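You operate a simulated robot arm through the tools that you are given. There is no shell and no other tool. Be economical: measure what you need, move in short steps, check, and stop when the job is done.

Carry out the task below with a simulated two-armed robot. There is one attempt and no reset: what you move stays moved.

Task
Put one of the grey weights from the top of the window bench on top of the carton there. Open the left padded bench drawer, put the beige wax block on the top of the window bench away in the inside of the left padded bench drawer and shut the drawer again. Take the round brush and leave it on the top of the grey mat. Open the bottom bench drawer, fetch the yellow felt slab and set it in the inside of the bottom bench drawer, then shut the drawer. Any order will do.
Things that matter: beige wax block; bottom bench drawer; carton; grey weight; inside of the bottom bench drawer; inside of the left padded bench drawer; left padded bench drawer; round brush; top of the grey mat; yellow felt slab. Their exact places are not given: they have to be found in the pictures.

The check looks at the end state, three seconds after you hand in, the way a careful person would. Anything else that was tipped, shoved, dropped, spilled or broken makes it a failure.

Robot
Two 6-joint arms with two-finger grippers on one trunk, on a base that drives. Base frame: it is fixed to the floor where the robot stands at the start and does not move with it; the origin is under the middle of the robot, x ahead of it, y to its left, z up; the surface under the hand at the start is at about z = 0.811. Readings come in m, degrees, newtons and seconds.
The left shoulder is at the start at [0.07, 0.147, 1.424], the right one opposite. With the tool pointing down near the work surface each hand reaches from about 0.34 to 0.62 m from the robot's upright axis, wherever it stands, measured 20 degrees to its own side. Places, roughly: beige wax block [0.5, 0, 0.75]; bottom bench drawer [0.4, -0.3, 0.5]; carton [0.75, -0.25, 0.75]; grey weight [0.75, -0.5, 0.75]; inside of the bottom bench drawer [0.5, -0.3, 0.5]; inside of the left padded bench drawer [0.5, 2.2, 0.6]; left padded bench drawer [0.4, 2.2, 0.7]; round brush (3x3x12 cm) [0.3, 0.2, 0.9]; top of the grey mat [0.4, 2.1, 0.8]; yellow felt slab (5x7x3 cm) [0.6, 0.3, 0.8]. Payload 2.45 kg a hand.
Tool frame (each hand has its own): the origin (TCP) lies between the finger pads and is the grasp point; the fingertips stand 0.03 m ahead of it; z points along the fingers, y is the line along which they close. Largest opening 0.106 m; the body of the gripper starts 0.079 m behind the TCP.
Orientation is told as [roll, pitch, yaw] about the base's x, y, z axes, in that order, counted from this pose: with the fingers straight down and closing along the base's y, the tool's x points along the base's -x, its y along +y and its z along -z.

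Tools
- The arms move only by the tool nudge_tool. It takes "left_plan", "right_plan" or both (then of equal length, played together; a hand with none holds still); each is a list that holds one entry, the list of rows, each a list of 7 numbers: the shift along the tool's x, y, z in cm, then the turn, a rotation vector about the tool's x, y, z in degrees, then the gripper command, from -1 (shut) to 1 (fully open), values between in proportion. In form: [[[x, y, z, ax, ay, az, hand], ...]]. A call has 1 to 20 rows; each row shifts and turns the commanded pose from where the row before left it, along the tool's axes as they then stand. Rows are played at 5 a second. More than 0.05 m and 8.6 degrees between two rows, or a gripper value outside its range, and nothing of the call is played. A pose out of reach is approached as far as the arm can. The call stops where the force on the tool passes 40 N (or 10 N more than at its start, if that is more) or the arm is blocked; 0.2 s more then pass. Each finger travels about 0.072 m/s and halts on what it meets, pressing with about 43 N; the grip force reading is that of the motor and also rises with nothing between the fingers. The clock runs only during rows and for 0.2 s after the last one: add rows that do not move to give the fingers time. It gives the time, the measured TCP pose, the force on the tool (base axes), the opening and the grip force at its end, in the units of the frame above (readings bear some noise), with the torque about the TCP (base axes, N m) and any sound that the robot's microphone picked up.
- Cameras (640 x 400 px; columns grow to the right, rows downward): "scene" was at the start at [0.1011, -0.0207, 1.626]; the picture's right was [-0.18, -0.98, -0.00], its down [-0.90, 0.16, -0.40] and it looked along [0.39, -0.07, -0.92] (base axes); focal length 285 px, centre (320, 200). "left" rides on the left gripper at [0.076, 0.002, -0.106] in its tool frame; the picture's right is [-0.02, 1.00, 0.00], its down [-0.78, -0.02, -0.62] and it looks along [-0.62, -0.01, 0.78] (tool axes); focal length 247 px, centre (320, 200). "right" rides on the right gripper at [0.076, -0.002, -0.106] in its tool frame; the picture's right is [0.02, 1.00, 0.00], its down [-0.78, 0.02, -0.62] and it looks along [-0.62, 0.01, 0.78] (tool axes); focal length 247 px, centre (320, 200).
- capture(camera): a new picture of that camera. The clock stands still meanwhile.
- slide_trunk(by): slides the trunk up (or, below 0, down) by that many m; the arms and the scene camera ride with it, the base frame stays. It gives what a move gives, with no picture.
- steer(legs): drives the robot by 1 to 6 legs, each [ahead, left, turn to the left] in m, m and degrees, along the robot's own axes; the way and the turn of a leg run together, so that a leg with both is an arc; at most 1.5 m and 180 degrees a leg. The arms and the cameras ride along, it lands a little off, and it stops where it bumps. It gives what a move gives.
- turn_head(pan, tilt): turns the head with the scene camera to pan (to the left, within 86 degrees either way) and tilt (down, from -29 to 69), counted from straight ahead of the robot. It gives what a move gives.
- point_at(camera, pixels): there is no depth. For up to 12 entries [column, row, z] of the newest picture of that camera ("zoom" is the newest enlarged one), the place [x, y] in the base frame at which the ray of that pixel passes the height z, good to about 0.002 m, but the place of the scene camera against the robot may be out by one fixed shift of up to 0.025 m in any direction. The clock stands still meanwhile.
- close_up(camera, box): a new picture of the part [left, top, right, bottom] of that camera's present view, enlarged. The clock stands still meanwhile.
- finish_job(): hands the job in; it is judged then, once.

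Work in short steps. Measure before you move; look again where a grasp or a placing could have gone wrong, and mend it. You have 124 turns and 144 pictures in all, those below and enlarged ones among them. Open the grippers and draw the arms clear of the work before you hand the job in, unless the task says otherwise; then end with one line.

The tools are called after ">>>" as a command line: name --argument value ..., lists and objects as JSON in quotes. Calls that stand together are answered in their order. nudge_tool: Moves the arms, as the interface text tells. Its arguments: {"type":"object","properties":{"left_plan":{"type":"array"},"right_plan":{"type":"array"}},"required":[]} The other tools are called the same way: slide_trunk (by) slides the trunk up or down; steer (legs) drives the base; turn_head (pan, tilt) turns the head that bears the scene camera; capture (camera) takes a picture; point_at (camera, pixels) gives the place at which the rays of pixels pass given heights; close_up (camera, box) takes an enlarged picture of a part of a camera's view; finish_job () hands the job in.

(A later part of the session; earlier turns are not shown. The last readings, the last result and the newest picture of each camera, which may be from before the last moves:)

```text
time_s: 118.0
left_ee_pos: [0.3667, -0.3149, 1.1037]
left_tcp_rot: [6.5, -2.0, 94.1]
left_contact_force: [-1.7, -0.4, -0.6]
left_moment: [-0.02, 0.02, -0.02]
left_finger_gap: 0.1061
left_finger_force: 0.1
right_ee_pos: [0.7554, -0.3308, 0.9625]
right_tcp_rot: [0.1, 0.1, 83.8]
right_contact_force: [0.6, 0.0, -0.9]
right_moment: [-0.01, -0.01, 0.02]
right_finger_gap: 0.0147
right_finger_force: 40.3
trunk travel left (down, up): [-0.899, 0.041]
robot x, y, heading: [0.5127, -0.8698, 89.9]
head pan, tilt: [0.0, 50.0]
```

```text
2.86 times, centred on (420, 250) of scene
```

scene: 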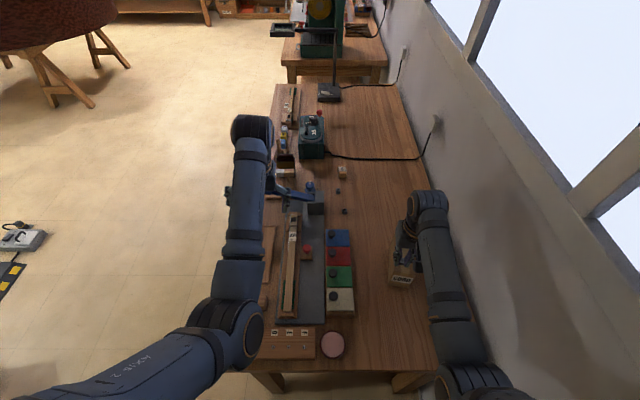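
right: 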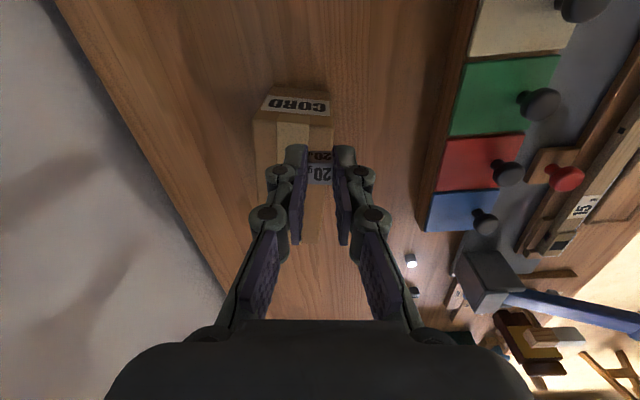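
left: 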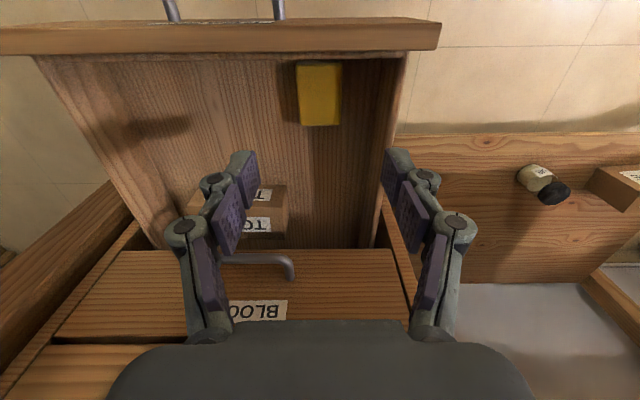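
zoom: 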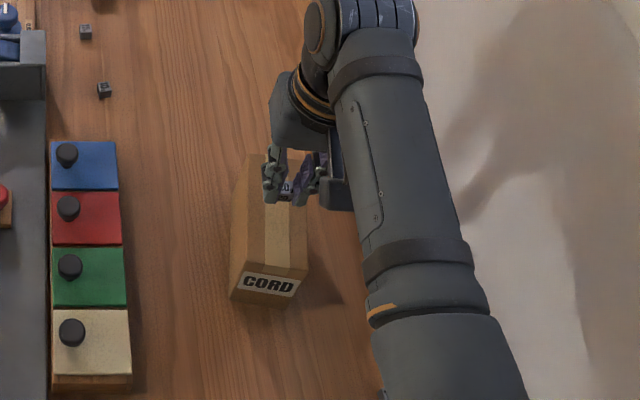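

The weight is over the middle of the carton. I descend 3 cm and inspect.

>>> nudge_tool --right_plan '[[[0, 0, 1.5, 0, 0, 0, -1], [0, 0, 1, 0, 0, 0, -1], [0, 0, 0.5, 0, 0, 0, -1], [0, 0, 0, 0, 0, 0, -1]]]'

>>> close_up --camera "right" --box '[200, 60, 440, 260]'

```text
time_s: 119.0
left_ee_pos: [0.3659, -0.318, 1.1028]
left_tcp_rot: [6.6, -2.2, 94.0]
left_contact_force: [1.0, -0.2, -1.0]
left_moment: [0.01, 0.0, -0.02]
left_finger_gap: 0.1062
left_finger_force: 0.0
right_ee_pos: [0.7541, -0.3342, 0.933]
right_tcp_rot: [0.0, -0.1, 83.7]
right_contact_force: [-0.6, 0.5, 0.0]
right_moment: [-0.02, -0.03, -0.01]
right_finger_gap: 0.014
right_finger_force: 41.0
trunk travel left (down, up): [-0.899, 0.041]
robot x, y, heading: [0.512, -0.868, 90.3]
head pan, tilt: [0.0, 50.0]
```

```text
2.00 times, centred on (320, 160) of right
```

zoom: 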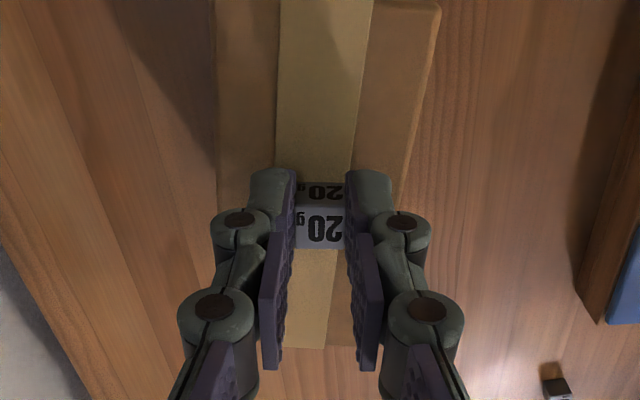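

>>> nudge_tool --right_plan '[[[0, 0, 0.4, 0, 0, 0, -1], [0, 0, 0.4, 0, 0, 0, -1], [0, 0, 0, 0, 0, 0, -1]]]'

>>> close_up --camera "right" --box '[200, 60, 440, 260]'

```text
time_s: 119.8
left_ee_pos: [0.3644, -0.32, 1.1052]
left_tcp_rot: [6.5, -2.1, 94.0]
left_contact_force: [-0.4, 0.2, 0.2]
left_moment: [0.0, 0.0, 0.02]
left_finger_gap: 0.106
left_finger_force: 0.1
right_ee_pos: [0.7535, -0.3329, 0.9287]
right_tcp_rot: [0.0, -0.4, 83.8]
right_contact_force: [2.9, 0.5, 16.2]
right_moment: [0.07, -0.03, 0.02]
right_finger_gap: 0.0144
right_finger_force: 40.8
trunk travel left (down, up): [-0.899, 0.041]
robot x, y, heading: [0.5149, -0.8665, 90.2]
head pan, tilt: [0.0, 50.0]
```

```text
2.00 times, centred on (320, 160) of right
```

zoom: 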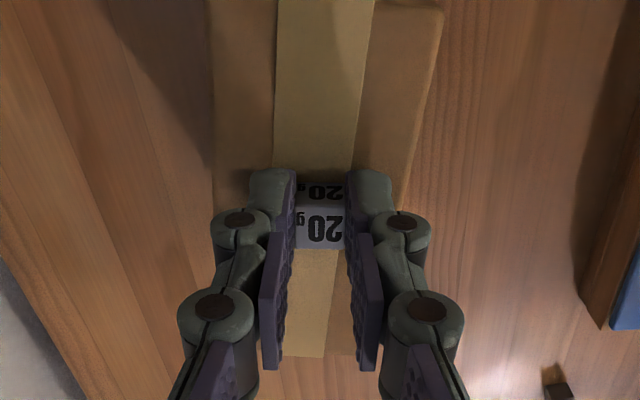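

Contact (16 N). I relieve slightly, open and withdraw upward.

>>> nudge_tool --right_plan '[[[0, 0, -0.3, 0, 0, 0, -1], [0, 0, 0, 0, 0, 0, -0.6], [0, 0, 0, 0, 0, 0, -0.3], [0, 0, 0, 0, 0, 0, -0.3], [0, 0, -3, 0, 0, 0, -0.3], [0, 0, -4, 0, 0, 0, -0.3]]]'

>>> close_up --camera "right" --box '[200, 60, 440, 260]'

```text
time_s: 121.2
left_ee_pos: [0.3652, -0.3183, 1.105]
left_tcp_rot: [6.4, -2.1, 94.0]
left_contact_force: [-0.7, -0.4, -0.2]
left_moment: [-0.01, -0.01, 0.02]
left_finger_gap: 0.1061
left_finger_force: 0.0
right_ee_pos: [0.7532, -0.3323, 0.999]
right_tcp_rot: [0.1, 0.0, 83.8]
right_contact_force: [0.6, -0.6, 1.3]
right_moment: [0.01, 0.04, -0.01]
right_finger_gap: 0.0371
right_finger_force: 0.1
trunk travel left (down, up): [-0.899, 0.041]
robot x, y, heading: [0.509, -0.8709, 90.1]
head pan, tilt: [0.0, 50.0]
```

```text
2.00 times, centred on (320, 160) of right
```

zoom: 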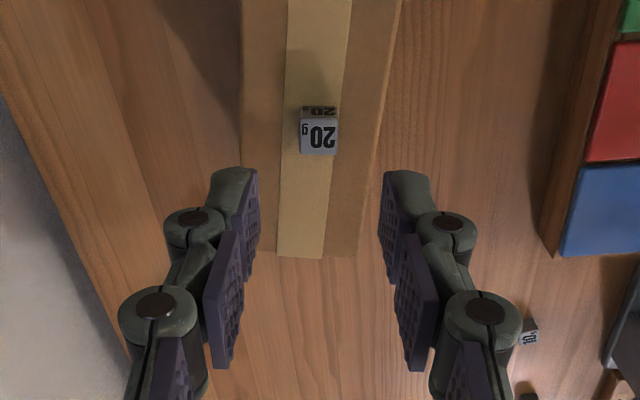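

The weight sits squarely on the carton. I withdraw and drive back around to the front of the bench.

>>> nudge_tool --right_plan '[[[0, 0, -3, 0, 0, 0, 1], [3, 0, -2, 0, 0, 0, 1]]]'

>>> steer --legs '[[-0.25, 0, 0], [0, 1.13, 0], [0, 0, -90], [0, 1.3, 0]]'

>>> turn_head --pan 10 --tilt 48

>>> capture --camera "scene"

```text
time_s: 121.8
left_ee_pos: [0.3644, -0.3196, 1.1044]
left_tcp_rot: [6.5, -2.2, 94.0]
left_contact_force: [0.8, -0.3, 1.0]
left_moment: [0.02, 0.0, -0.03]
left_finger_gap: 0.1063
left_finger_force: 0.0
right_ee_pos: [0.7505, -0.366, 1.0495]
right_tcp_rot: [0.0, -0.2, 83.8]
right_contact_force: [0.4, -0.1, 0.5]
right_moment: [0.06, -0.01, 0.03]
right_finger_gap: 0.1056
right_finger_force: 0.0
trunk travel left (down, up): [-0.899, 0.041]
robot x, y, heading: [0.5107, -0.8697, 90.2]
head pan, tilt: [0.0, 50.0]
```

```text
time_s: 138.9
left_ee_pos: [-0.0884, 0.3323, 1.1035]
left_tcp_rot: [6.6, -2.1, 5.0]
left_contact_force: [-0.2, 0.0, 0.5]
left_moment: [-0.01, -0.02, 0.01]
left_finger_gap: 0.1062
left_finger_force: 0.0
right_ee_pos: [-0.1267, -0.0536, 1.0483]
right_tcp_rot: [0.1, 0.1, -5.3]
right_contact_force: [-0.4, -0.7, 0.3]
right_moment: [0.0, -0.02, -0.01]
right_finger_gap: 0.106
right_finger_force: 0.1
trunk travel left (down, up): [-0.899, 0.041]
robot x, y, heading: [-0.6404, 0.1789, 0.8]
head pan, tilt: [0.0, 50.0]
```

```text
time_s: 139.6
left_ee_pos: [-0.0879, 0.3333, 1.1035]
left_tcp_rot: [6.7, -2.1, 5.0]
left_contact_force: [-0.7, -0.8, 0.2]
left_moment: [0.0, 0.01, 0.01]
left_finger_gap: 0.1063
left_finger_force: 0.0
right_ee_pos: [-0.1282, -0.0526, 1.0474]
right_tcp_rot: [0.0, 0.0, -5.1]
right_contact_force: [-0.4, -0.5, 0.3]
right_moment: [0.03, 0.01, -0.02]
right_finger_gap: 0.106
right_finger_force: 0.1
trunk travel left (down, up): [-0.899, 0.041]
robot x, y, heading: [-0.6353, 0.1766, 1.1]
head pan, tilt: [10.0, 48.0]
```

```text
83 pictures are left
```

scene: 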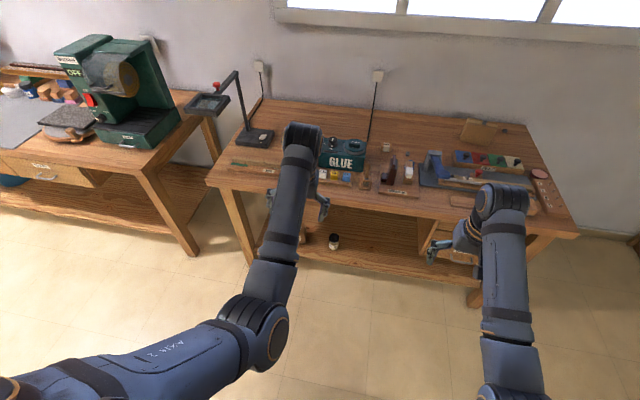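

I drive 0.6 m forward to pick the wax with the right hand.

>>> steer --legs '[[0.6, 0.02, -1]]'

>>> capture --camera "right"

```text
time_s: 143.0
left_ee_pos: [0.5034, 0.3492, 1.1038]
left_tcp_rot: [6.6, -2.3, 4.0]
left_contact_force: [0.0, 0.2, 0.3]
left_moment: [0.03, 0.01, -0.01]
left_finger_gap: 0.106
left_finger_force: 0.1
right_ee_pos: [0.4573, -0.0354, 1.0485]
right_tcp_rot: [0.0, 0.0, -6.3]
right_contact_force: [0.4, 0.6, 0.2]
right_moment: [0.01, 0.02, 0.01]
right_finger_gap: 0.1058
right_finger_force: 0.1
trunk travel left (down, up): [-0.899, 0.041]
robot x, y, heading: [-0.05, 0.2032, 0.3]
head pan, tilt: [10.0, 48.0]
```

```text
82 pictures are left
```

right: 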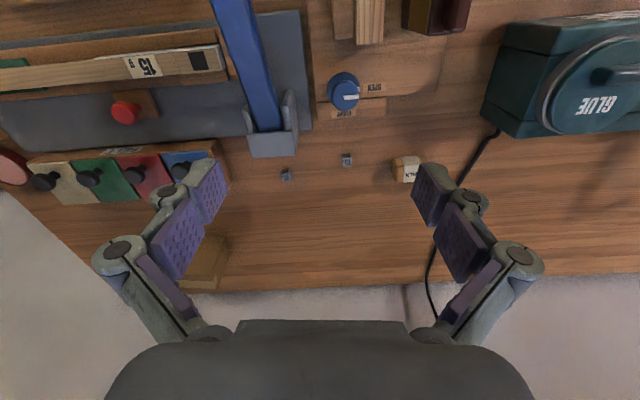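

Wax at (407,168) in the right image. I drive 3 cm closer, lower the trunk 0.08 m and move the right hand above the wax.

>>> steer --legs '[[0.035, 0, 0]]'

>>> nudge_tool --right_plan '[[[-2.3, 3.7, 0, 0, 0, 0, 1], [-2.3, 3.7, 0, 0, 0, 0, 1], [-2.3, 3.7, 0, 0, 0, 0, 1], [-2.3, 3.7, 0, 0, 0, -6.3, 1]]]'

>>> slide_trunk --by -0.08

>>> capture --camera "right"

```text
time_s: 143.8
left_ee_pos: [0.5325, 0.3502, 1.1068]
left_tcp_rot: [6.6, -2.5, 4.1]
left_contact_force: [-0.5, -0.1, 0.6]
left_moment: [0.01, -0.06, -0.01]
left_finger_gap: 0.1059
left_finger_force: 0.0
right_ee_pos: [0.4873, -0.0345, 1.0517]
right_tcp_rot: [0.0, -0.4, -6.2]
right_contact_force: [-2.0, -0.9, 0.6]
right_moment: [0.02, -0.09, 0.0]
right_finger_gap: 0.106
right_finger_force: 0.0
trunk travel left (down, up): [-0.899, 0.041]
robot x, y, heading: [-0.0137, 0.2043, 0.1]
head pan, tilt: [10.0, 48.0]
```

```text
time_s: 144.8
left_ee_pos: [0.5403, 0.3513, 1.1025]
left_tcp_rot: [6.6, -1.9, 4.0]
left_contact_force: [0.4, 0.2, -0.7]
left_moment: [-0.06, 0.06, -0.04]
left_finger_gap: 0.1059
left_finger_force: 0.0
right_ee_pos: [0.6038, 0.1022, 1.0473]
right_tcp_rot: [-0.1, 0.2, 0.1]
right_contact_force: [1.0, 0.5, 0.5]
right_moment: [-0.01, 0.04, 0.04]
right_finger_gap: 0.1059
right_finger_force: 0.1
trunk travel left (down, up): [-0.899, 0.041]
robot x, y, heading: [-0.0121, 0.2042, 0.3]
head pan, tilt: [10.0, 48.0]
```

```text
time_s: 146.0
left_ee_pos: [0.5393, 0.351, 1.023]
left_tcp_rot: [6.6, -2.1, 4.0]
left_contact_force: [0.5, 0.1, -0.4]
left_moment: [0.03, 0.03, 0.0]
left_finger_gap: 0.106
left_finger_force: 0.1
right_ee_pos: [0.6025, 0.1024, 0.9682]
right_tcp_rot: [0.0, 0.1, 0.2]
right_contact_force: [-0.3, 0.3, -0.3]
right_moment: [-0.02, -0.01, -0.03]
right_finger_gap: 0.106
right_finger_force: 0.1
trunk travel left (down, up): [-0.819, 0.121]
robot x, y, heading: [-0.0128, 0.2042, 0.2]
head pan, tilt: [10.0, 48.0]
```

```text
81 pictures are left
```

right: 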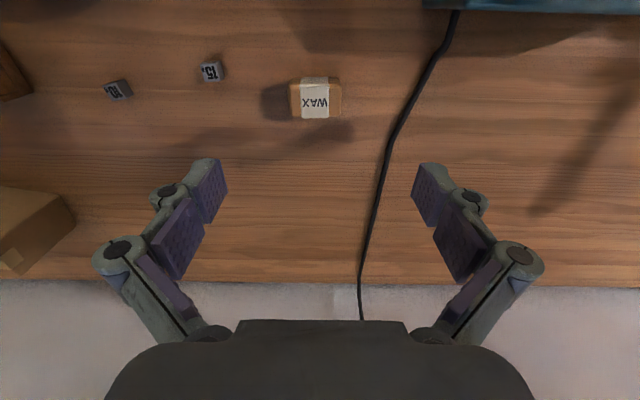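

>>> point_at --camera "right" --pixels '[[291, 98, 0.825], [341, 98, 0.825], [315, 84, 0.825], [315, 118, 0.825], [400, 110, 0.8], [388, 150, 0.8]]'

```text
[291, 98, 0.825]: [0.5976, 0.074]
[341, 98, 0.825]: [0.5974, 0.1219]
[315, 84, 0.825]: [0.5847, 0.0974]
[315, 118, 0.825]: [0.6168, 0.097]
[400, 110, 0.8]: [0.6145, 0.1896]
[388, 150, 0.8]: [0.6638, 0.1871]
```

Wax centre (0.600,0.098), 4.8 cm along y. I descend to z≈0.84 with a narrower opening.

>>> nudge_tool --right_plan '[[[0.2, -0.4, 2, 0, 0, 0, 0.6], [0, 0, 4, 0, 0, 0, 0.6], [0, 0, 4, 0, 0, 0, 0.6], [0, 0, 2.7, 0, 0, 0, 0.6]]]'

>>> capture --camera "right"

```text
time_s: 147.0
left_ee_pos: [0.5399, 0.3514, 1.0231]
left_tcp_rot: [6.7, -2.1, 4.1]
left_contact_force: [0.4, -0.1, 0.6]
left_moment: [0.01, 0.0, 0.0]
left_finger_gap: 0.106
left_finger_force: 0.0
right_ee_pos: [0.6005, 0.098, 0.8398]
right_tcp_rot: [0.2, 0.1, 0.1]
right_contact_force: [0.2, 0.8, -1.0]
right_moment: [0.02, -0.02, 0.03]
right_finger_gap: 0.0845
right_finger_force: 0.0
trunk travel left (down, up): [-0.819, 0.121]
robot x, y, heading: [-0.013, 0.2042, 0.2]
head pan, tilt: [10.0, 48.0]
```

```text
80 pictures are left
```

right: 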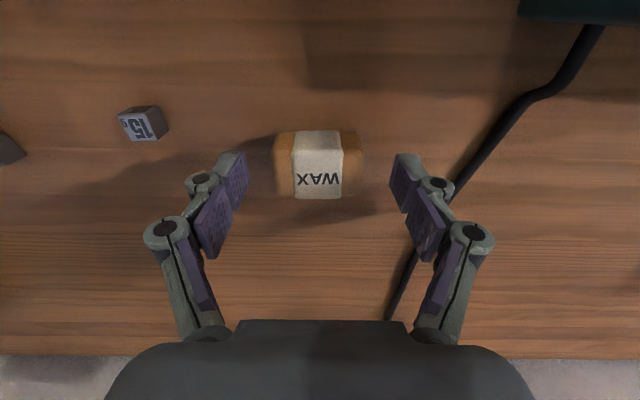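

Centred. I lower 0.6 cm, close, and lift.

>>> nudge_tool --right_plan '[[[0, 0, 0.6, 0, 0, 0, 0.6], [0, 0, 0, 0, 0, 0, -0.2], [0, 0, 0, 0, 0, 0, -1], [0, 0, 0, 0, 0, 0, -1]]]'

>>> nudge_tool --right_plan '[[[0, 0, -3, 0, 0, 0, -1], [0, 0, -4, 0, 0, 0, -1], [0, 0, -4, 0, 0, 0, -1], [0, 0, -3, 0, 0, 0, -1]]]'

>>> capture --camera "right"

```text
time_s: 148.0
left_ee_pos: [0.5388, 0.3497, 1.0235]
left_tcp_rot: [6.5, -2.1, 4.2]
left_contact_force: [0.2, -0.6, 0.1]
left_moment: [0.0, -0.01, 0.0]
left_finger_gap: 0.1062
left_finger_force: 0.0
right_ee_pos: [0.5962, 0.097, 0.8355]
right_tcp_rot: [0.0, 0.1, 0.1]
right_contact_force: [-0.2, -0.5, 0.1]
right_moment: [0.03, 0.01, 0.0]
right_finger_gap: 0.0512
right_finger_force: 43.0
right hand out of reach, approached as far as the arm can: row 1
trunk travel left (down, up): [-0.819, 0.121]
robot x, y, heading: [-0.0063, 0.2042, 0.4]
head pan, tilt: [10.0, 48.0]
```

```text
time_s: 149.0
left_ee_pos: [0.5387, 0.3505, 1.0241]
left_tcp_rot: [6.6, -2.2, 4.2]
left_contact_force: [0.0, 0.5, -0.5]
left_moment: [0.01, -0.01, 0.03]
left_finger_gap: 0.1061
left_finger_force: 0.1
right_ee_pos: [0.6425, 0.105, 0.9571]
right_tcp_rot: [-0.1, 0.1, 0.1]
right_contact_force: [-0.2, 0.1, -1.0]
right_moment: [-0.03, -0.01, 0.0]
right_finger_gap: 0.0507
right_finger_force: 43.6
right hand out of reach, approached as far as the arm can: row 1, 2, 3, 4
trunk travel left (down, up): [-0.819, 0.121]
robot x, y, heading: [-0.0118, 0.2057, 0.2]
head pan, tilt: [10.0, 48.0]
```

```text
79 pictures are left
```

right: 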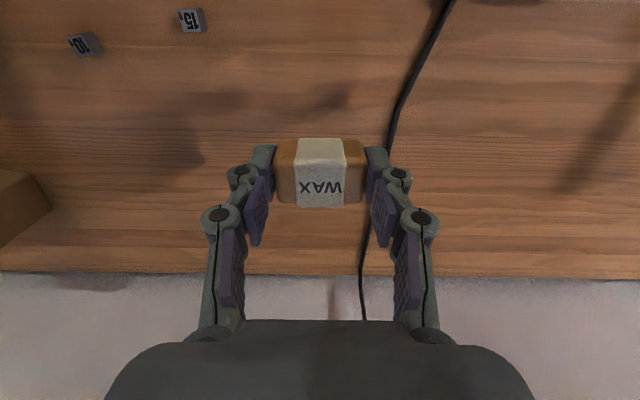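

Wax is held firmly. I raise the trunk and back to a spot where the left hand can take the brush.

>>> slide_trunk --by 0.11

>>> steer --legs '[[-0.33, 0, 0], [0, -0.18, 0]]'

>>> capture --camera "left"

>>> capture --camera "scene"

```text
time_s: 150.4
left_ee_pos: [0.5388, 0.3505, 1.1327]
left_tcp_rot: [6.7, -2.1, 4.2]
left_contact_force: [-0.4, 0.3, 0.1]
left_moment: [0.02, -0.03, 0.02]
left_finger_gap: 0.1059
left_finger_force: 0.2
right_ee_pos: [0.6433, 0.1059, 1.0682]
right_tcp_rot: [0.1, 0.2, 0.1]
right_contact_force: [1.1, 0.0, -0.1]
right_moment: [0.0, 0.05, 0.02]
right_finger_gap: 0.0508
right_finger_force: 43.2
trunk travel left (down, up): [-0.929, 0.011]
robot x, y, heading: [-0.0142, 0.2055, 0.4]
head pan, tilt: [10.0, 48.0]
```

```text
time_s: 153.7
left_ee_pos: [0.2061, 0.1746, 1.1325]
left_tcp_rot: [6.5, -2.0, 4.1]
left_contact_force: [0.2, 0.0, 0.3]
left_moment: [-0.04, 0.01, 0.0]
left_finger_gap: 0.106
left_finger_force: 0.1
right_ee_pos: [0.3102, -0.0721, 1.0692]
right_tcp_rot: [-0.1, 0.1, 0.1]
right_contact_force: [-0.2, 1.4, -0.2]
right_moment: [-0.02, -0.01, 0.03]
right_finger_gap: 0.0508
right_finger_force: 42.9
trunk travel left (down, up): [-0.929, 0.011]
robot x, y, heading: [-0.3455, 0.0239, 0.1]
head pan, tilt: [10.0, 48.0]
```

```text
78 pictures are left
```

left: 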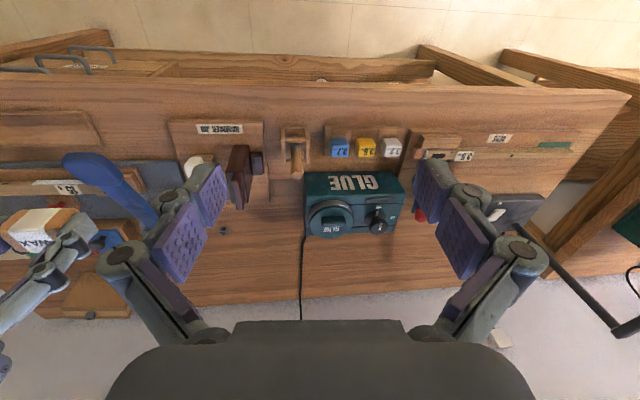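

```text
77 pictures are left
```

scene: 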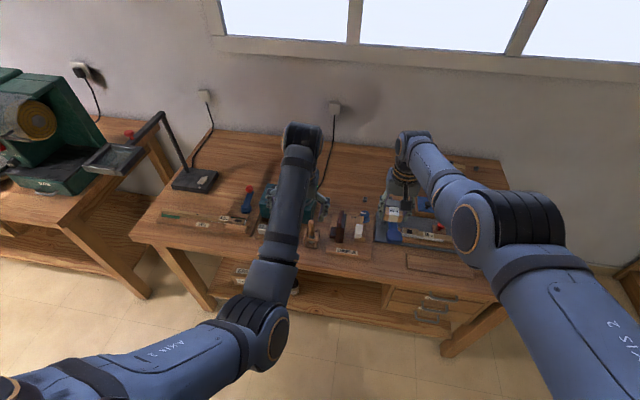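

I level the left hand and bring it closer to the brush (around (295,150) in the left image).

>>> nudge_tool --left_plan '[[[-3, 0, 0, 6.5, 2, 4, 1], [-3, 0, 0, 0, 0, 0, 1], [-3, -0.5, 1, 0, 0, 0, 1]]]'

>>> close_up --camera "left" --box '[200, 60, 440, 210]'

>>> close_up --camera "scene" --box '[250, 170, 410, 270]'

```text
time_s: 154.5
left_ee_pos: [0.2988, 0.1663, 1.1248]
left_tcp_rot: [0.2, 0.1, 0.2]
left_contact_force: [0.4, -0.3, -0.9]
left_moment: [0.04, 0.01, 0.02]
left_finger_gap: 0.1061
left_finger_force: 0.0
right_ee_pos: [0.3116, -0.0758, 1.068]
right_tcp_rot: [0.1, 0.2, 0.1]
right_contact_force: [0.4, 0.4, 1.1]
right_moment: [0.01, 0.01, -0.03]
right_finger_gap: 0.051
right_finger_force: 43.1
trunk travel left (down, up): [-0.929, 0.011]
robot x, y, heading: [-0.3452, 0.0254, 0.2]
head pan, tilt: [10.0, 48.0]
```

```text
2.67 times, centred on (320, 135) of left
```

zoom: 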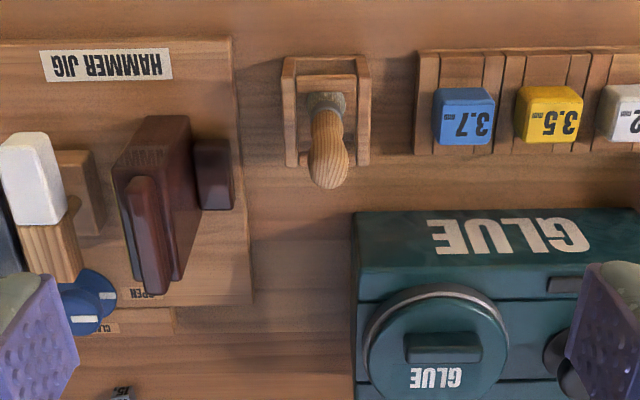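

```text
4.00 times, centred on (330, 220) of scene
```

zoom: 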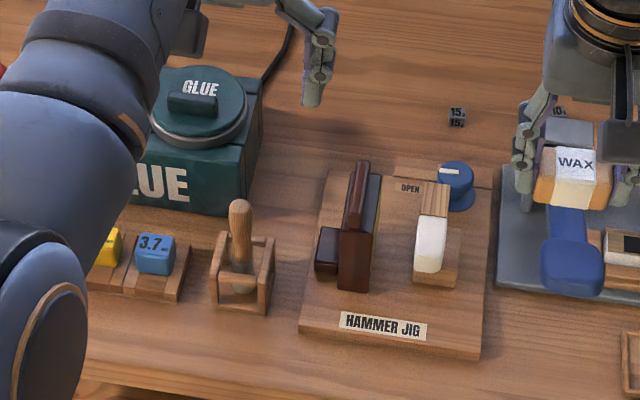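

>>> close_up --camera "left" --box '[280, 70, 380, 140]'

>>> point_at --camera "left" --pixels '[[323, 125, 0.92], [323, 125, 0.91], [322, 100, 0.845], [307, 90, 0.85], [339, 90, 0.85], [307, 83, 0.8], [338, 122, 0.85]]'

>>> point_at --camera "scene" --pixels '[[310, 221, 0.92], [310, 240, 0.82], [304, 247, 0.8]]'

```text
5.71 times, centred on (330, 105) of left
```

zoom: 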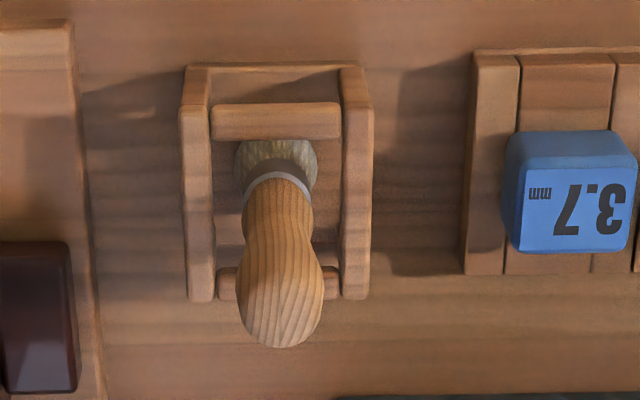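

```text
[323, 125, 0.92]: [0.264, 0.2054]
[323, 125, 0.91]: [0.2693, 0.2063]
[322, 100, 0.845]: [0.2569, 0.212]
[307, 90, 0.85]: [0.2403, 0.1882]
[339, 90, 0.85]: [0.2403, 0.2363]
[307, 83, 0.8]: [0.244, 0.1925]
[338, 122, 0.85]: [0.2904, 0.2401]
```

```text
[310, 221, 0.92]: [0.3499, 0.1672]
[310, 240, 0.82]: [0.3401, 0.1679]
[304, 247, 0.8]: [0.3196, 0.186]
```

>>> point_at --camera "zoom" --pixels '[[281, 325, 0.92], [281, 310, 0.91], [278, 185, 0.84], [277, 150, 0.82], [196, 110, 0.85], [357, 110, 0.85], [196, 290, 0.85], [275, 120, 0.85], [282, 275, 0.88]]'

```text
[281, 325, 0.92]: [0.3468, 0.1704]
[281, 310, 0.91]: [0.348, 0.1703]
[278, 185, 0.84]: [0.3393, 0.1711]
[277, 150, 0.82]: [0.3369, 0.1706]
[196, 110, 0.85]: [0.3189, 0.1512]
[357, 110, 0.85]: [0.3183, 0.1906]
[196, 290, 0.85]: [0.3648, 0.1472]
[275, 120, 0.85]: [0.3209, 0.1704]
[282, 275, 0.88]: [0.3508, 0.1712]
```

Brush handle at ≈(0.346,0.1705), top ≈0.92. I move over it with a 6 cm opening and descend to z≈0.96 first.

>>> nudge_tool --left_plan '[[[-3, 0.4, 0, 0, 0, 0, 0.15], [-1.7, 0, 4, 0, 0, 0, 0.15], [0, 0, 4, 0, 0, 0, 0.15], [0, 0, 4, 0, 0, 0, 0.15], [0, 0, 4, 0, 0, 0, 0.15]]]'

>>> capture --camera "left"

```text
time_s: 155.7
left_ee_pos: [0.2926, 0.1834, 0.9918]
left_tcp_rot: [0.2, 0.0, 0.2]
left_contact_force: [0.0, 0.4, 0.6]
left_moment: [-0.02, 0.01, 0.0]
left_finger_gap: 0.0607
left_finger_force: 0.0
left hand out of reach, approached as far as the arm can: row 2, 3, 4, 5
right_ee_pos: [0.311, -0.0749, 1.0679]
right_tcp_rot: [-0.2, 0.1, 0.1]
right_contact_force: [0.2, 0.7, -0.4]
right_moment: [0.05, -0.03, -0.03]
right_finger_gap: 0.0505
right_finger_force: 43.3
trunk travel left (down, up): [-0.929, 0.011]
robot x, y, heading: [-0.3428, 0.0217, 0.0]
head pan, tilt: [10.0, 48.0]
```

```text
73 pictures are left
```

left: 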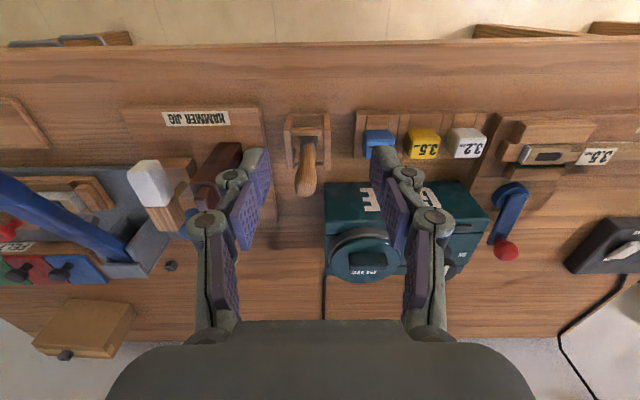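

Out of reach from here; I raise the hand, retract it a little, and drive 0.14 m closer.

>>> nudge_tool --left_plan '[[[0, 0, -4, 0, 0, 0, 0.15], [3, 0, -4, 0, 0, 0, 0.15], [4, 0, -1, 0, 0, 0, 0.15]]]'

>>> steer --legs '[[0.15, 0, 0]]'

>>> capture --camera "left"

```text
time_s: 156.5
left_ee_pos: [0.2193, 0.1808, 1.0812]
left_tcp_rot: [0.3, 0.1, 0.2]
left_contact_force: [0.3, -0.1, 0.4]
left_moment: [0.01, 0.01, 0.04]
left_finger_gap: 0.0607
left_finger_force: 0.0
right_ee_pos: [0.3096, -0.0757, 1.069]
right_tcp_rot: [0.1, 0.0, 0.1]
right_contact_force: [0.0, -0.3, -0.7]
right_moment: [0.02, 0.01, 0.0]
right_finger_gap: 0.0505
right_finger_force: 42.7
trunk travel left (down, up): [-0.929, 0.011]
robot x, y, heading: [-0.3462, 0.0238, 0.4]
head pan, tilt: [10.0, 48.0]
```

```text
time_s: 157.9
left_ee_pos: [0.3695, 0.1832, 1.0817]
left_tcp_rot: [0.1, -0.1, 0.3]
left_contact_force: [0.4, -0.1, -0.1]
left_moment: [0.01, -0.01, 0.0]
left_finger_gap: 0.0608
left_finger_force: 0.1
right_ee_pos: [0.4611, -0.0734, 1.0706]
right_tcp_rot: [-0.1, 0.0, 0.2]
right_contact_force: [0.0, -0.4, 0.2]
right_moment: [-0.01, 0.01, 0.0]
right_finger_gap: 0.0506
right_finger_force: 43.0
trunk travel left (down, up): [-0.929, 0.011]
robot x, y, heading: [-0.1912, 0.0222, -0.1]
head pan, tilt: [10.0, 48.0]
```

```text
72 pictures are left
```

left: 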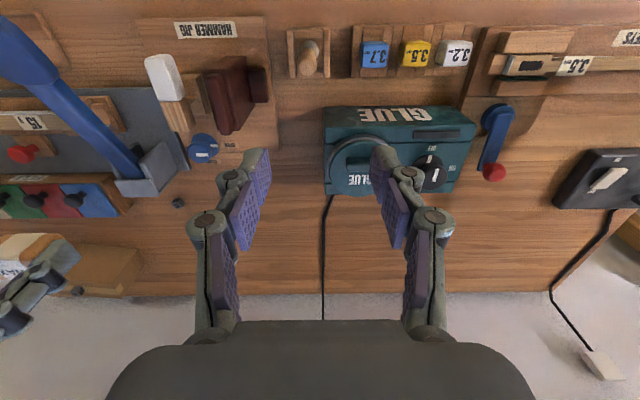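

>>> nudge_tool --left_plan '[[[2.3, -1.27, 2, 0, 0, 0, 0.15], [0, 0, 4, 0, 0, 0, 0.15], [0, 0, 4, 0, 0, 0, 0.15], [0, 0, 2, 0, 0, 0, 0.15]]]'

>>> capture --camera "left"

```text
time_s: 158.9
left_ee_pos: [0.35, 0.1708, 0.9591]
left_tcp_rot: [0.2, 0.2, 0.3]
left_contact_force: [-0.7, 0.4, -0.2]
left_moment: [0.02, -0.01, 0.02]
left_finger_gap: 0.0609
left_finger_force: 0.0
right_ee_pos: [0.4631, -0.0733, 1.0686]
right_tcp_rot: [0.1, 0.0, 0.2]
right_contact_force: [-0.1, 0.6, -0.1]
right_moment: [-0.01, -0.01, 0.0]
right_finger_gap: 0.0506
right_finger_force: 42.7
trunk travel left (down, up): [-0.929, 0.011]
robot x, y, heading: [-0.1941, 0.0282, 0.2]
head pan, tilt: [10.0, 48.0]
```

```text
71 pictures are left
```

left: 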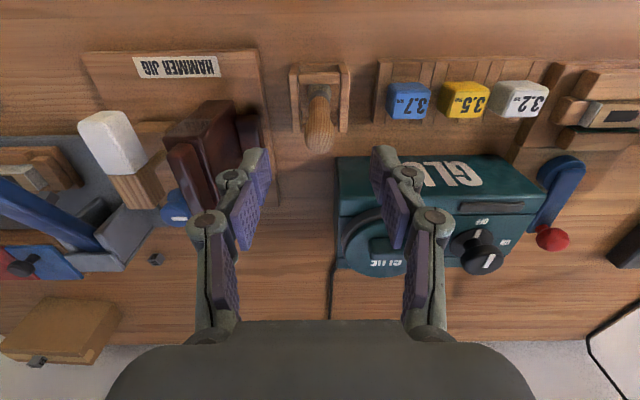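

>>> point_at --camera "left" --pixels '[[319, 135, 0.92], [319, 120, 0.89], [319, 92, 0.83], [291, 120, 0.85], [347, 120, 0.85]]'

```text
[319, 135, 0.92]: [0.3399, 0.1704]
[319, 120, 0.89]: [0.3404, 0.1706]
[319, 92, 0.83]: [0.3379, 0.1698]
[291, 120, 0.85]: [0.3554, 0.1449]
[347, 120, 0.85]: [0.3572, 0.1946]
```

Shift 0.8 cm back, descend to z≈0.90, close, and lift straight up.

>>> nudge_tool --left_plan '[[[0.8, 0, 2, 0, 0, 0, 0.15], [0, 0, 2, 0, 0, 0, 0.15], [0, 0, 2, 0, 0, 0, 0.15], [0, 0, 0, 0, 0, 0, -0.5], [0, 0, 0, 0, 0, 0, -1], [0, 0, 0, 0, 0, 0, -1]]]'

>>> capture --camera "left"

```text
time_s: 160.3
left_ee_pos: [0.3414, 0.1695, 0.8999]
left_tcp_rot: [0.1, 0.2, 0.3]
left_contact_force: [0.0, -0.2, 0.7]
left_moment: [0.02, -0.02, -0.05]
left_finger_gap: 0.0175
left_finger_force: 42.7
right_ee_pos: [0.4623, -0.0741, 1.0672]
right_tcp_rot: [0.0, 0.1, 0.2]
right_contact_force: [0.7, 0.2, -0.5]
right_moment: [0.0, 0.01, 0.02]
right_finger_gap: 0.0507
right_finger_force: 43.4
trunk travel left (down, up): [-0.929, 0.011]
robot x, y, heading: [-0.1962, 0.0218, 0.4]
head pan, tilt: [10.0, 48.0]
```

```text
70 pictures are left
```

left: 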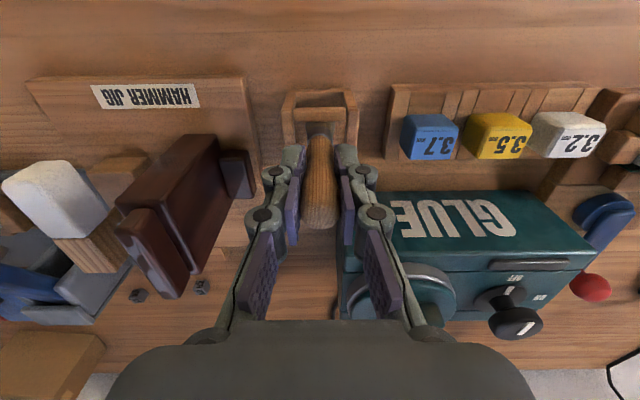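

Gripped (1.75 cm). Lift 14 cm.

>>> nudge_tool --left_plan '[[[0, 0, -2, 0, 0, 0, -1], [0, 0, -3, 0, 0, 0, -1], [0, 0, -3, 0, 0, 0, -1], [0, 0, -3, 0, 0, 0, -1], [0, 0, -3, 0, 0, 0, -1]]]'

>>> capture --camera "left"

>>> capture --camera "scene"

```text
time_s: 161.5
left_ee_pos: [0.342, 0.1693, 1.041]
left_tcp_rot: [0.2, 0.1, 0.3]
left_contact_force: [0.0, 0.3, -0.8]
left_moment: [-0.02, 0.03, 0.0]
left_finger_gap: 0.0178
left_finger_force: 42.6
right_ee_pos: [0.4624, -0.0739, 1.0681]
right_tcp_rot: [0.2, 0.1, 0.2]
right_contact_force: [-0.3, -0.4, -0.1]
right_moment: [-0.04, -0.01, -0.02]
right_finger_gap: 0.0508
right_finger_force: 42.7
trunk travel left (down, up): [-0.929, 0.011]
robot x, y, heading: [-0.194, 0.0231, 0.1]
head pan, tilt: [10.0, 48.0]
```

```text
69 pictures are left
```

left: 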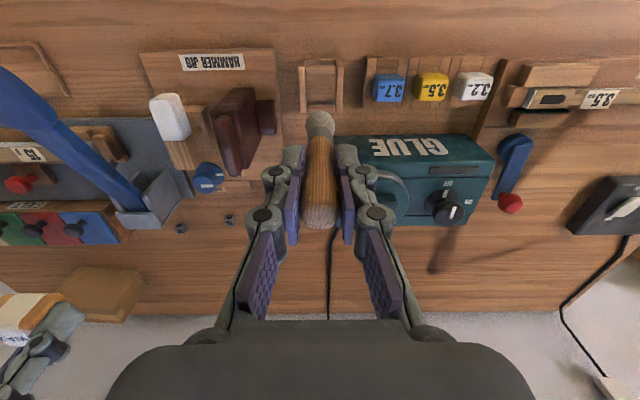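

```text
68 pictures are left
```

scene: 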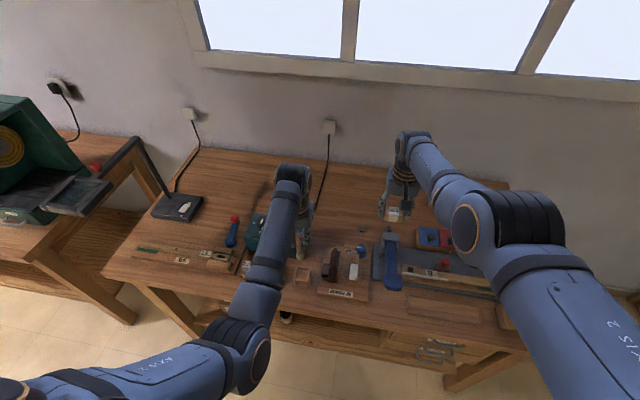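

Brush is out, cage undisturbed. I back out and drive left towards the padded bench, then look.

>>> steer --legs '[[-0.48, 0, 0], [0, 1.3, 0]]'

>>> turn_head --pan 35 --tilt 40

>>> capture --camera "scene"

```text
time_s: 170.5
left_ee_pos: [-0.1421, 1.4631, 1.0415]
left_tcp_rot: [0.2, 0.1, 0.1]
left_contact_force: [-0.1, -0.7, -1.4]
left_moment: [-0.03, 0.0, 0.01]
left_finger_gap: 0.0174
left_finger_force: 42.5
right_ee_pos: [-0.0239, 1.2211, 1.068]
right_tcp_rot: [0.1, 0.1, 0.1]
right_contact_force: [0.8, -0.7, -0.2]
right_moment: [-0.02, -0.01, 0.0]
right_finger_gap: 0.051
right_finger_force: 42.5
trunk travel left (down, up): [-0.929, 0.011]
robot x, y, heading: [-0.6781, 1.3225, 0.1]
head pan, tilt: [10.0, 48.0]
```

```text
time_s: 171.4
left_ee_pos: [-0.1413, 1.4647, 1.0411]
left_tcp_rot: [0.2, 0.1, 0.1]
left_contact_force: [-0.6, 0.1, -0.6]
left_moment: [-0.02, -0.04, -0.01]
left_finger_gap: 0.0176
left_finger_force: 42.6
right_ee_pos: [-0.0225, 1.221, 1.0677]
right_tcp_rot: [0.0, 0.2, 0.2]
right_contact_force: [0.7, 0.8, -0.3]
right_moment: [-0.02, 0.02, 0.01]
right_finger_gap: 0.0505
right_finger_force: 43.7
trunk travel left (down, up): [-0.929, 0.011]
robot x, y, heading: [-0.6815, 1.3219, -0.3]
head pan, tilt: [35.0, 40.0]
```

```text
67 pictures are left
```

scene: 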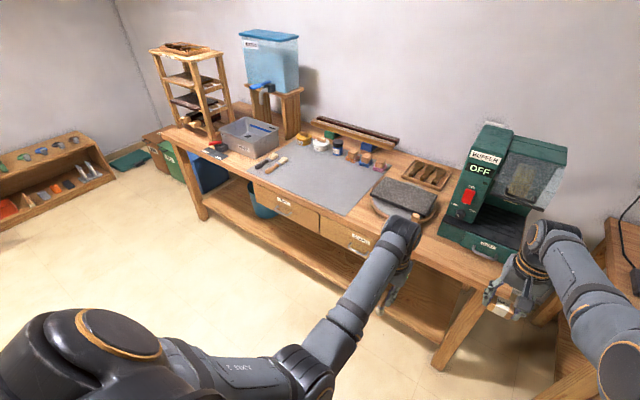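

The padded bench with grey mat and two drawers is ahead-left. I drive 0.7 m further left and look straight.

>>> steer --legs '[[0, 0.7, 0]]'

>>> turn_head --pan 0 --tilt 45

>>> capture --camera "scene"

>>> close_up --camera "scene" --box '[180, 100, 500, 300]'

```text
time_s: 175.2
left_ee_pos: [-0.14, 2.161, 1.04]
left_tcp_rot: [0.2, 0.1, -0.2]
left_contact_force: [-0.3, -0.3, 0.4]
left_moment: [0.0, 0.0, 0.02]
left_finger_gap: 0.0174
left_finger_force: 43.0
right_ee_pos: [-0.0209, 1.9171, 1.0674]
right_tcp_rot: [0.1, 0.1, -0.2]
right_contact_force: [-0.2, -1.0, 0.3]
right_moment: [-0.01, -0.04, -0.02]
right_finger_gap: 0.0508
right_finger_force: 42.7
trunk travel left (down, up): [-0.929, 0.011]
robot x, y, heading: [-0.6767, 2.0236, -0.3]
head pan, tilt: [35.0, 40.0]
```

```text
time_s: 176.2
left_ee_pos: [-0.1408, 2.1604, 1.0411]
left_tcp_rot: [0.2, 0.1, -0.2]
left_contact_force: [-0.2, -0.5, -0.8]
left_moment: [0.01, 0.0, -0.01]
left_finger_gap: 0.0176
left_finger_force: 42.7
right_ee_pos: [-0.0215, 1.9184, 1.069]
right_tcp_rot: [-0.1, 0.1, -0.3]
right_contact_force: [0.3, -0.8, -1.1]
right_moment: [-0.02, 0.02, 0.02]
right_finger_gap: 0.0507
right_finger_force: 42.0
trunk travel left (down, up): [-0.929, 0.011]
robot x, y, heading: [-0.6755, 2.0222, -0.3]
head pan, tilt: [0.0, 45.0]
```

```text
66 pictures are left
```

scene: 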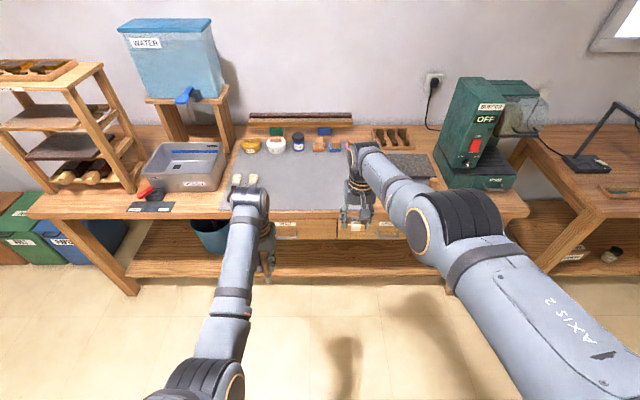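

```text
2.00 times, centred on (340, 200) of scene
```

zoom: 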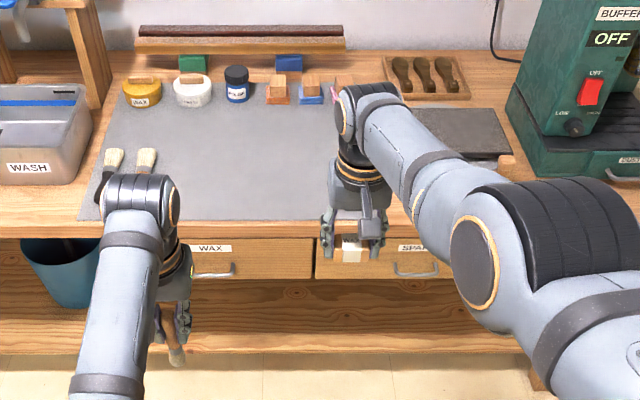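

>>> point_at --camera "zoom" --pixels '[[80, 218, 0.8], [310, 220, 0.8], [120, 85, 0.8], [240, 160, 0.8], [145, 160, 0.8], [240, 98, 0.8], [285, 100, 0.8], [230, 237, 0.79], [213, 272, 0.7], [213, 272, 0.66], [415, 270, 0.7], [50, 235, 0.7]]'

```text
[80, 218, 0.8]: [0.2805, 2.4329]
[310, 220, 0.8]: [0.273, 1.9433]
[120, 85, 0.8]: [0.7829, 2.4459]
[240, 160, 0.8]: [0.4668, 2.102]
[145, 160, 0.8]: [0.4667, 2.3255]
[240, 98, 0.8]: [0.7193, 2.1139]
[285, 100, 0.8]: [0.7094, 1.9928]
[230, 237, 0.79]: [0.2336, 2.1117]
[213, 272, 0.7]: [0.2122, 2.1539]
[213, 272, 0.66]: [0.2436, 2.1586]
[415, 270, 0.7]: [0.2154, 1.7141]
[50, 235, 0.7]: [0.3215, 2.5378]
```

The mat's free area is around (0.45,2.1); left drawer "WAX" handle near (0.23,2.155,0.68). I first tilt the left hand with the brush toward horizontal, here in free space.

>>> nudge_tool --left_plan '[[[0, 0, 0, 0, -8.2, 0, -1], [0, 0, 0, 0, -8.2, 0, -1], [0, 0, 0, 0, -8.2, 0, -1], [0, 0, 0, 0, -8.2, 0, -1], [0, 0, 0, 0, -8.2, 0, -1], [0, 0, 0, 0, -8.2, 0, -1], [0, 0, 0, 0, -8.2, 0, -1], [0, 0, 0, 0, -8.2, 0, -1], [0, 0, 0, 0, -8.2, 0, -1]]]'

>>> capture --camera "scene"

>>> capture --camera "left"

```text
time_s: 177.6
left_ee_pos: [-0.1348, 2.206, 1.0434]
left_tcp_rot: [11.8, -47.9, -10.1]
left_contact_force: [0.0, -0.2, 0.3]
left_moment: [-0.01, 0.02, -0.01]
left_finger_gap: 0.0177
left_finger_force: 43.0
right_ee_pos: [-0.0221, 1.9168, 1.0683]
right_tcp_rot: [-0.1, 0.0, -0.4]
right_contact_force: [-0.8, 0.5, -0.9]
right_moment: [0.01, 0.01, -0.01]
right_finger_gap: 0.0509
right_finger_force: 42.7
trunk travel left (down, up): [-0.929, 0.011]
robot x, y, heading: [-0.6743, 2.0196, -0.1]
head pan, tilt: [0.0, 45.0]
stopped in row 7 (left hand): the arm was blocked; the commanded pose is now the measured one
```

```text
64 pictures are left
```

scene: 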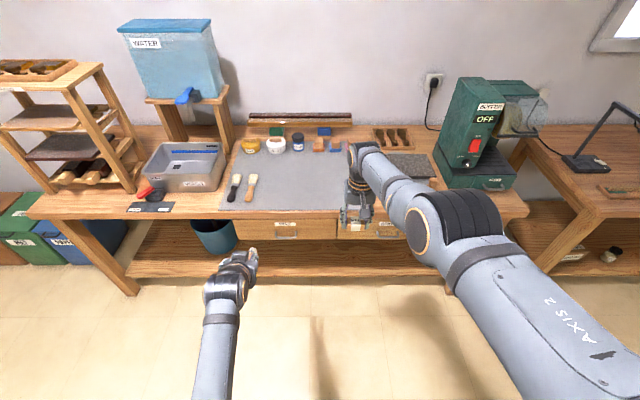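

```text
63 pictures are left
```

left: 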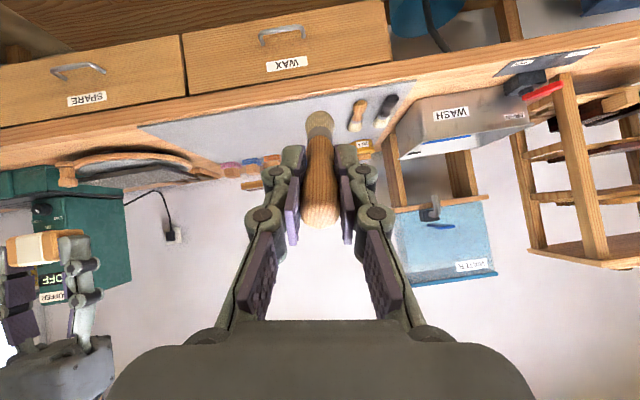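

The tilt was blocked at −48° near the body; earlier it worked with the hand farther out. I shift the hand outward 14 cm and continue.

>>> nudge_tool --left_plan '[[[0, 3.5, 0, 0, 0, 0, -1], [0, 3.5, 0, 0, 0, 0, -1], [0, 3.5, 0, 0, 0, 0, -1], [0, 3.5, 0, 0, 0, 0, -1], [0, 0, 0, 0, -8, 0, -1], [0, 0, 0, 0, -8, 0, -1], [0, 0, 0, 0, -8, 0, -1]]]'

>>> capture --camera "left"

```text
time_s: 179.2
left_ee_pos: [-0.1291, 2.3459, 1.0615]
left_tcp_rot: [24.3, -71.0, -24.5]
left_contact_force: [0.6, -0.9, 0.4]
left_moment: [0.01, 0.05, -0.01]
left_finger_gap: 0.0174
left_finger_force: 42.7
right_ee_pos: [-0.0211, 1.9189, 1.0687]
right_tcp_rot: [0.0, 0.0, -0.3]
right_contact_force: [0.4, -1.0, -0.5]
right_moment: [-0.02, 0.01, 0.0]
right_finger_gap: 0.0508
right_finger_force: 42.7
trunk travel left (down, up): [-0.929, 0.011]
robot x, y, heading: [-0.677, 2.0217, -0.2]
head pan, tilt: [0.0, 45.0]
```

```text
62 pictures are left
```

left: 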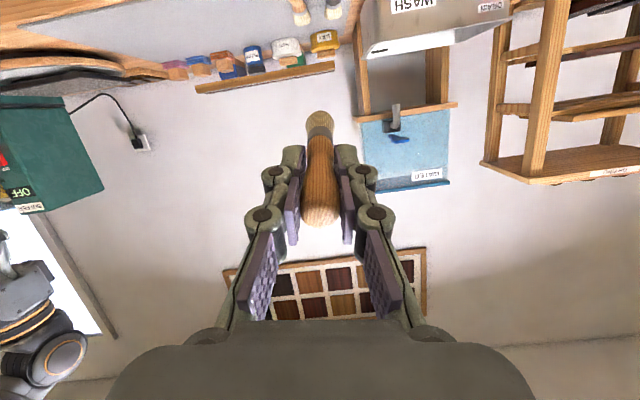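

The hand now points forward, ~17° below horizontal. I test descending 16 cm here before going over the bench.

>>> nudge_tool --left_plan '[[[3.78, -0.54, 1.19, 0, 0, 0, -1], [3.78, -0.54, 1.19, 0, 0, 0, -1], [3.78, -0.54, 1.19, 0, 0, 0, -1], [3.78, -0.54, 1.19, 0, 0, 0, -1]]]'

>>> capture --camera "scene"

```text
time_s: 180.2
left_ee_pos: [-0.1284, 2.3466, 0.9012]
left_tcp_rot: [24.5, -70.8, -24.8]
left_contact_force: [0.2, 0.0, -0.1]
left_moment: [0.02, 0.0, -0.02]
left_finger_gap: 0.0179
left_finger_force: 43.3
right_ee_pos: [-0.0202, 1.9188, 1.067]
right_tcp_rot: [-0.1, 0.1, -0.3]
right_contact_force: [0.1, 0.0, -0.3]
right_moment: [0.05, -0.05, 0.0]
right_finger_gap: 0.0508
right_finger_force: 43.0
trunk travel left (down, up): [-0.929, 0.011]
robot x, y, heading: [-0.6762, 2.0238, -0.4]
head pan, tilt: [0.0, 45.0]
```

```text
61 pictures are left
```

scene: 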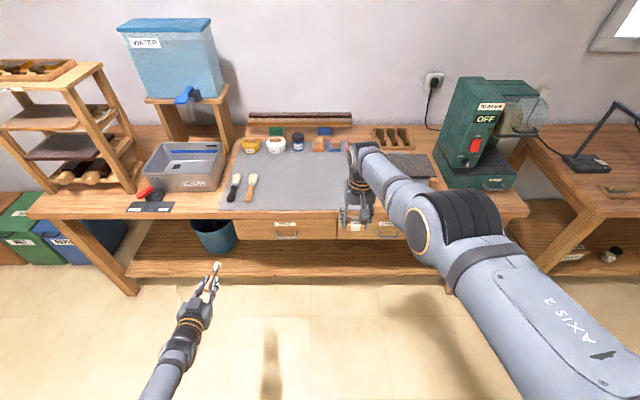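

Reachable. I drive so that the brush comes over the free mat at y≈2.18.

>>> steer --legs '[[0, -0.165, 0.3], [0.5, 0, 0]]'

>>> capture --camera "scene"

>>> capture --camera "left"

```text
time_s: 184.2
left_ee_pos: [0.3678, 2.1864, 0.902]
left_tcp_rot: [24.6, -71.0, -24.3]
left_contact_force: [-0.2, 0.2, -0.1]
left_moment: [0.0, -0.01, -0.03]
left_finger_gap: 0.0177
left_finger_force: 43.4
right_ee_pos: [0.479, 1.7578, 1.0702]
right_tcp_rot: [0.0, 0.1, 0.0]
right_contact_force: [0.6, -0.8, -1.1]
right_moment: [-0.01, -0.01, 0.03]
right_finger_gap: 0.0508
right_finger_force: 43.1
trunk travel left (down, up): [-0.929, 0.011]
robot x, y, heading: [-0.1761, 1.8561, 0.4]
head pan, tilt: [0.0, 45.0]
```

```text
60 pictures are left
```

scene: 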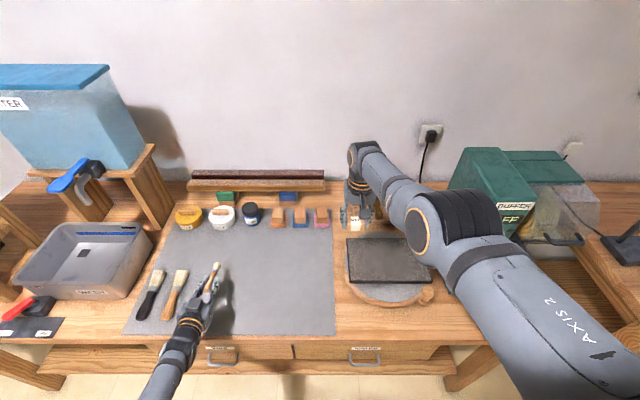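

```text
59 pictures are left
```

left: 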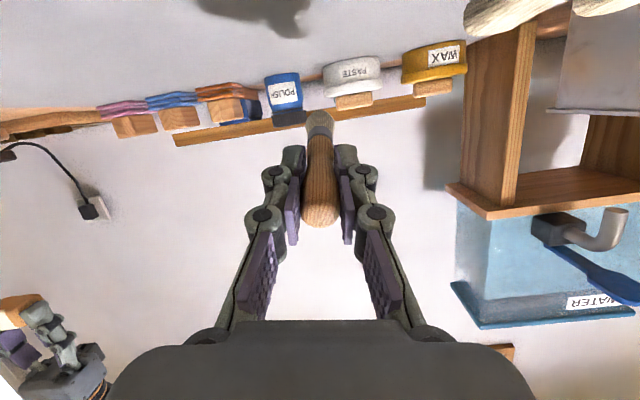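

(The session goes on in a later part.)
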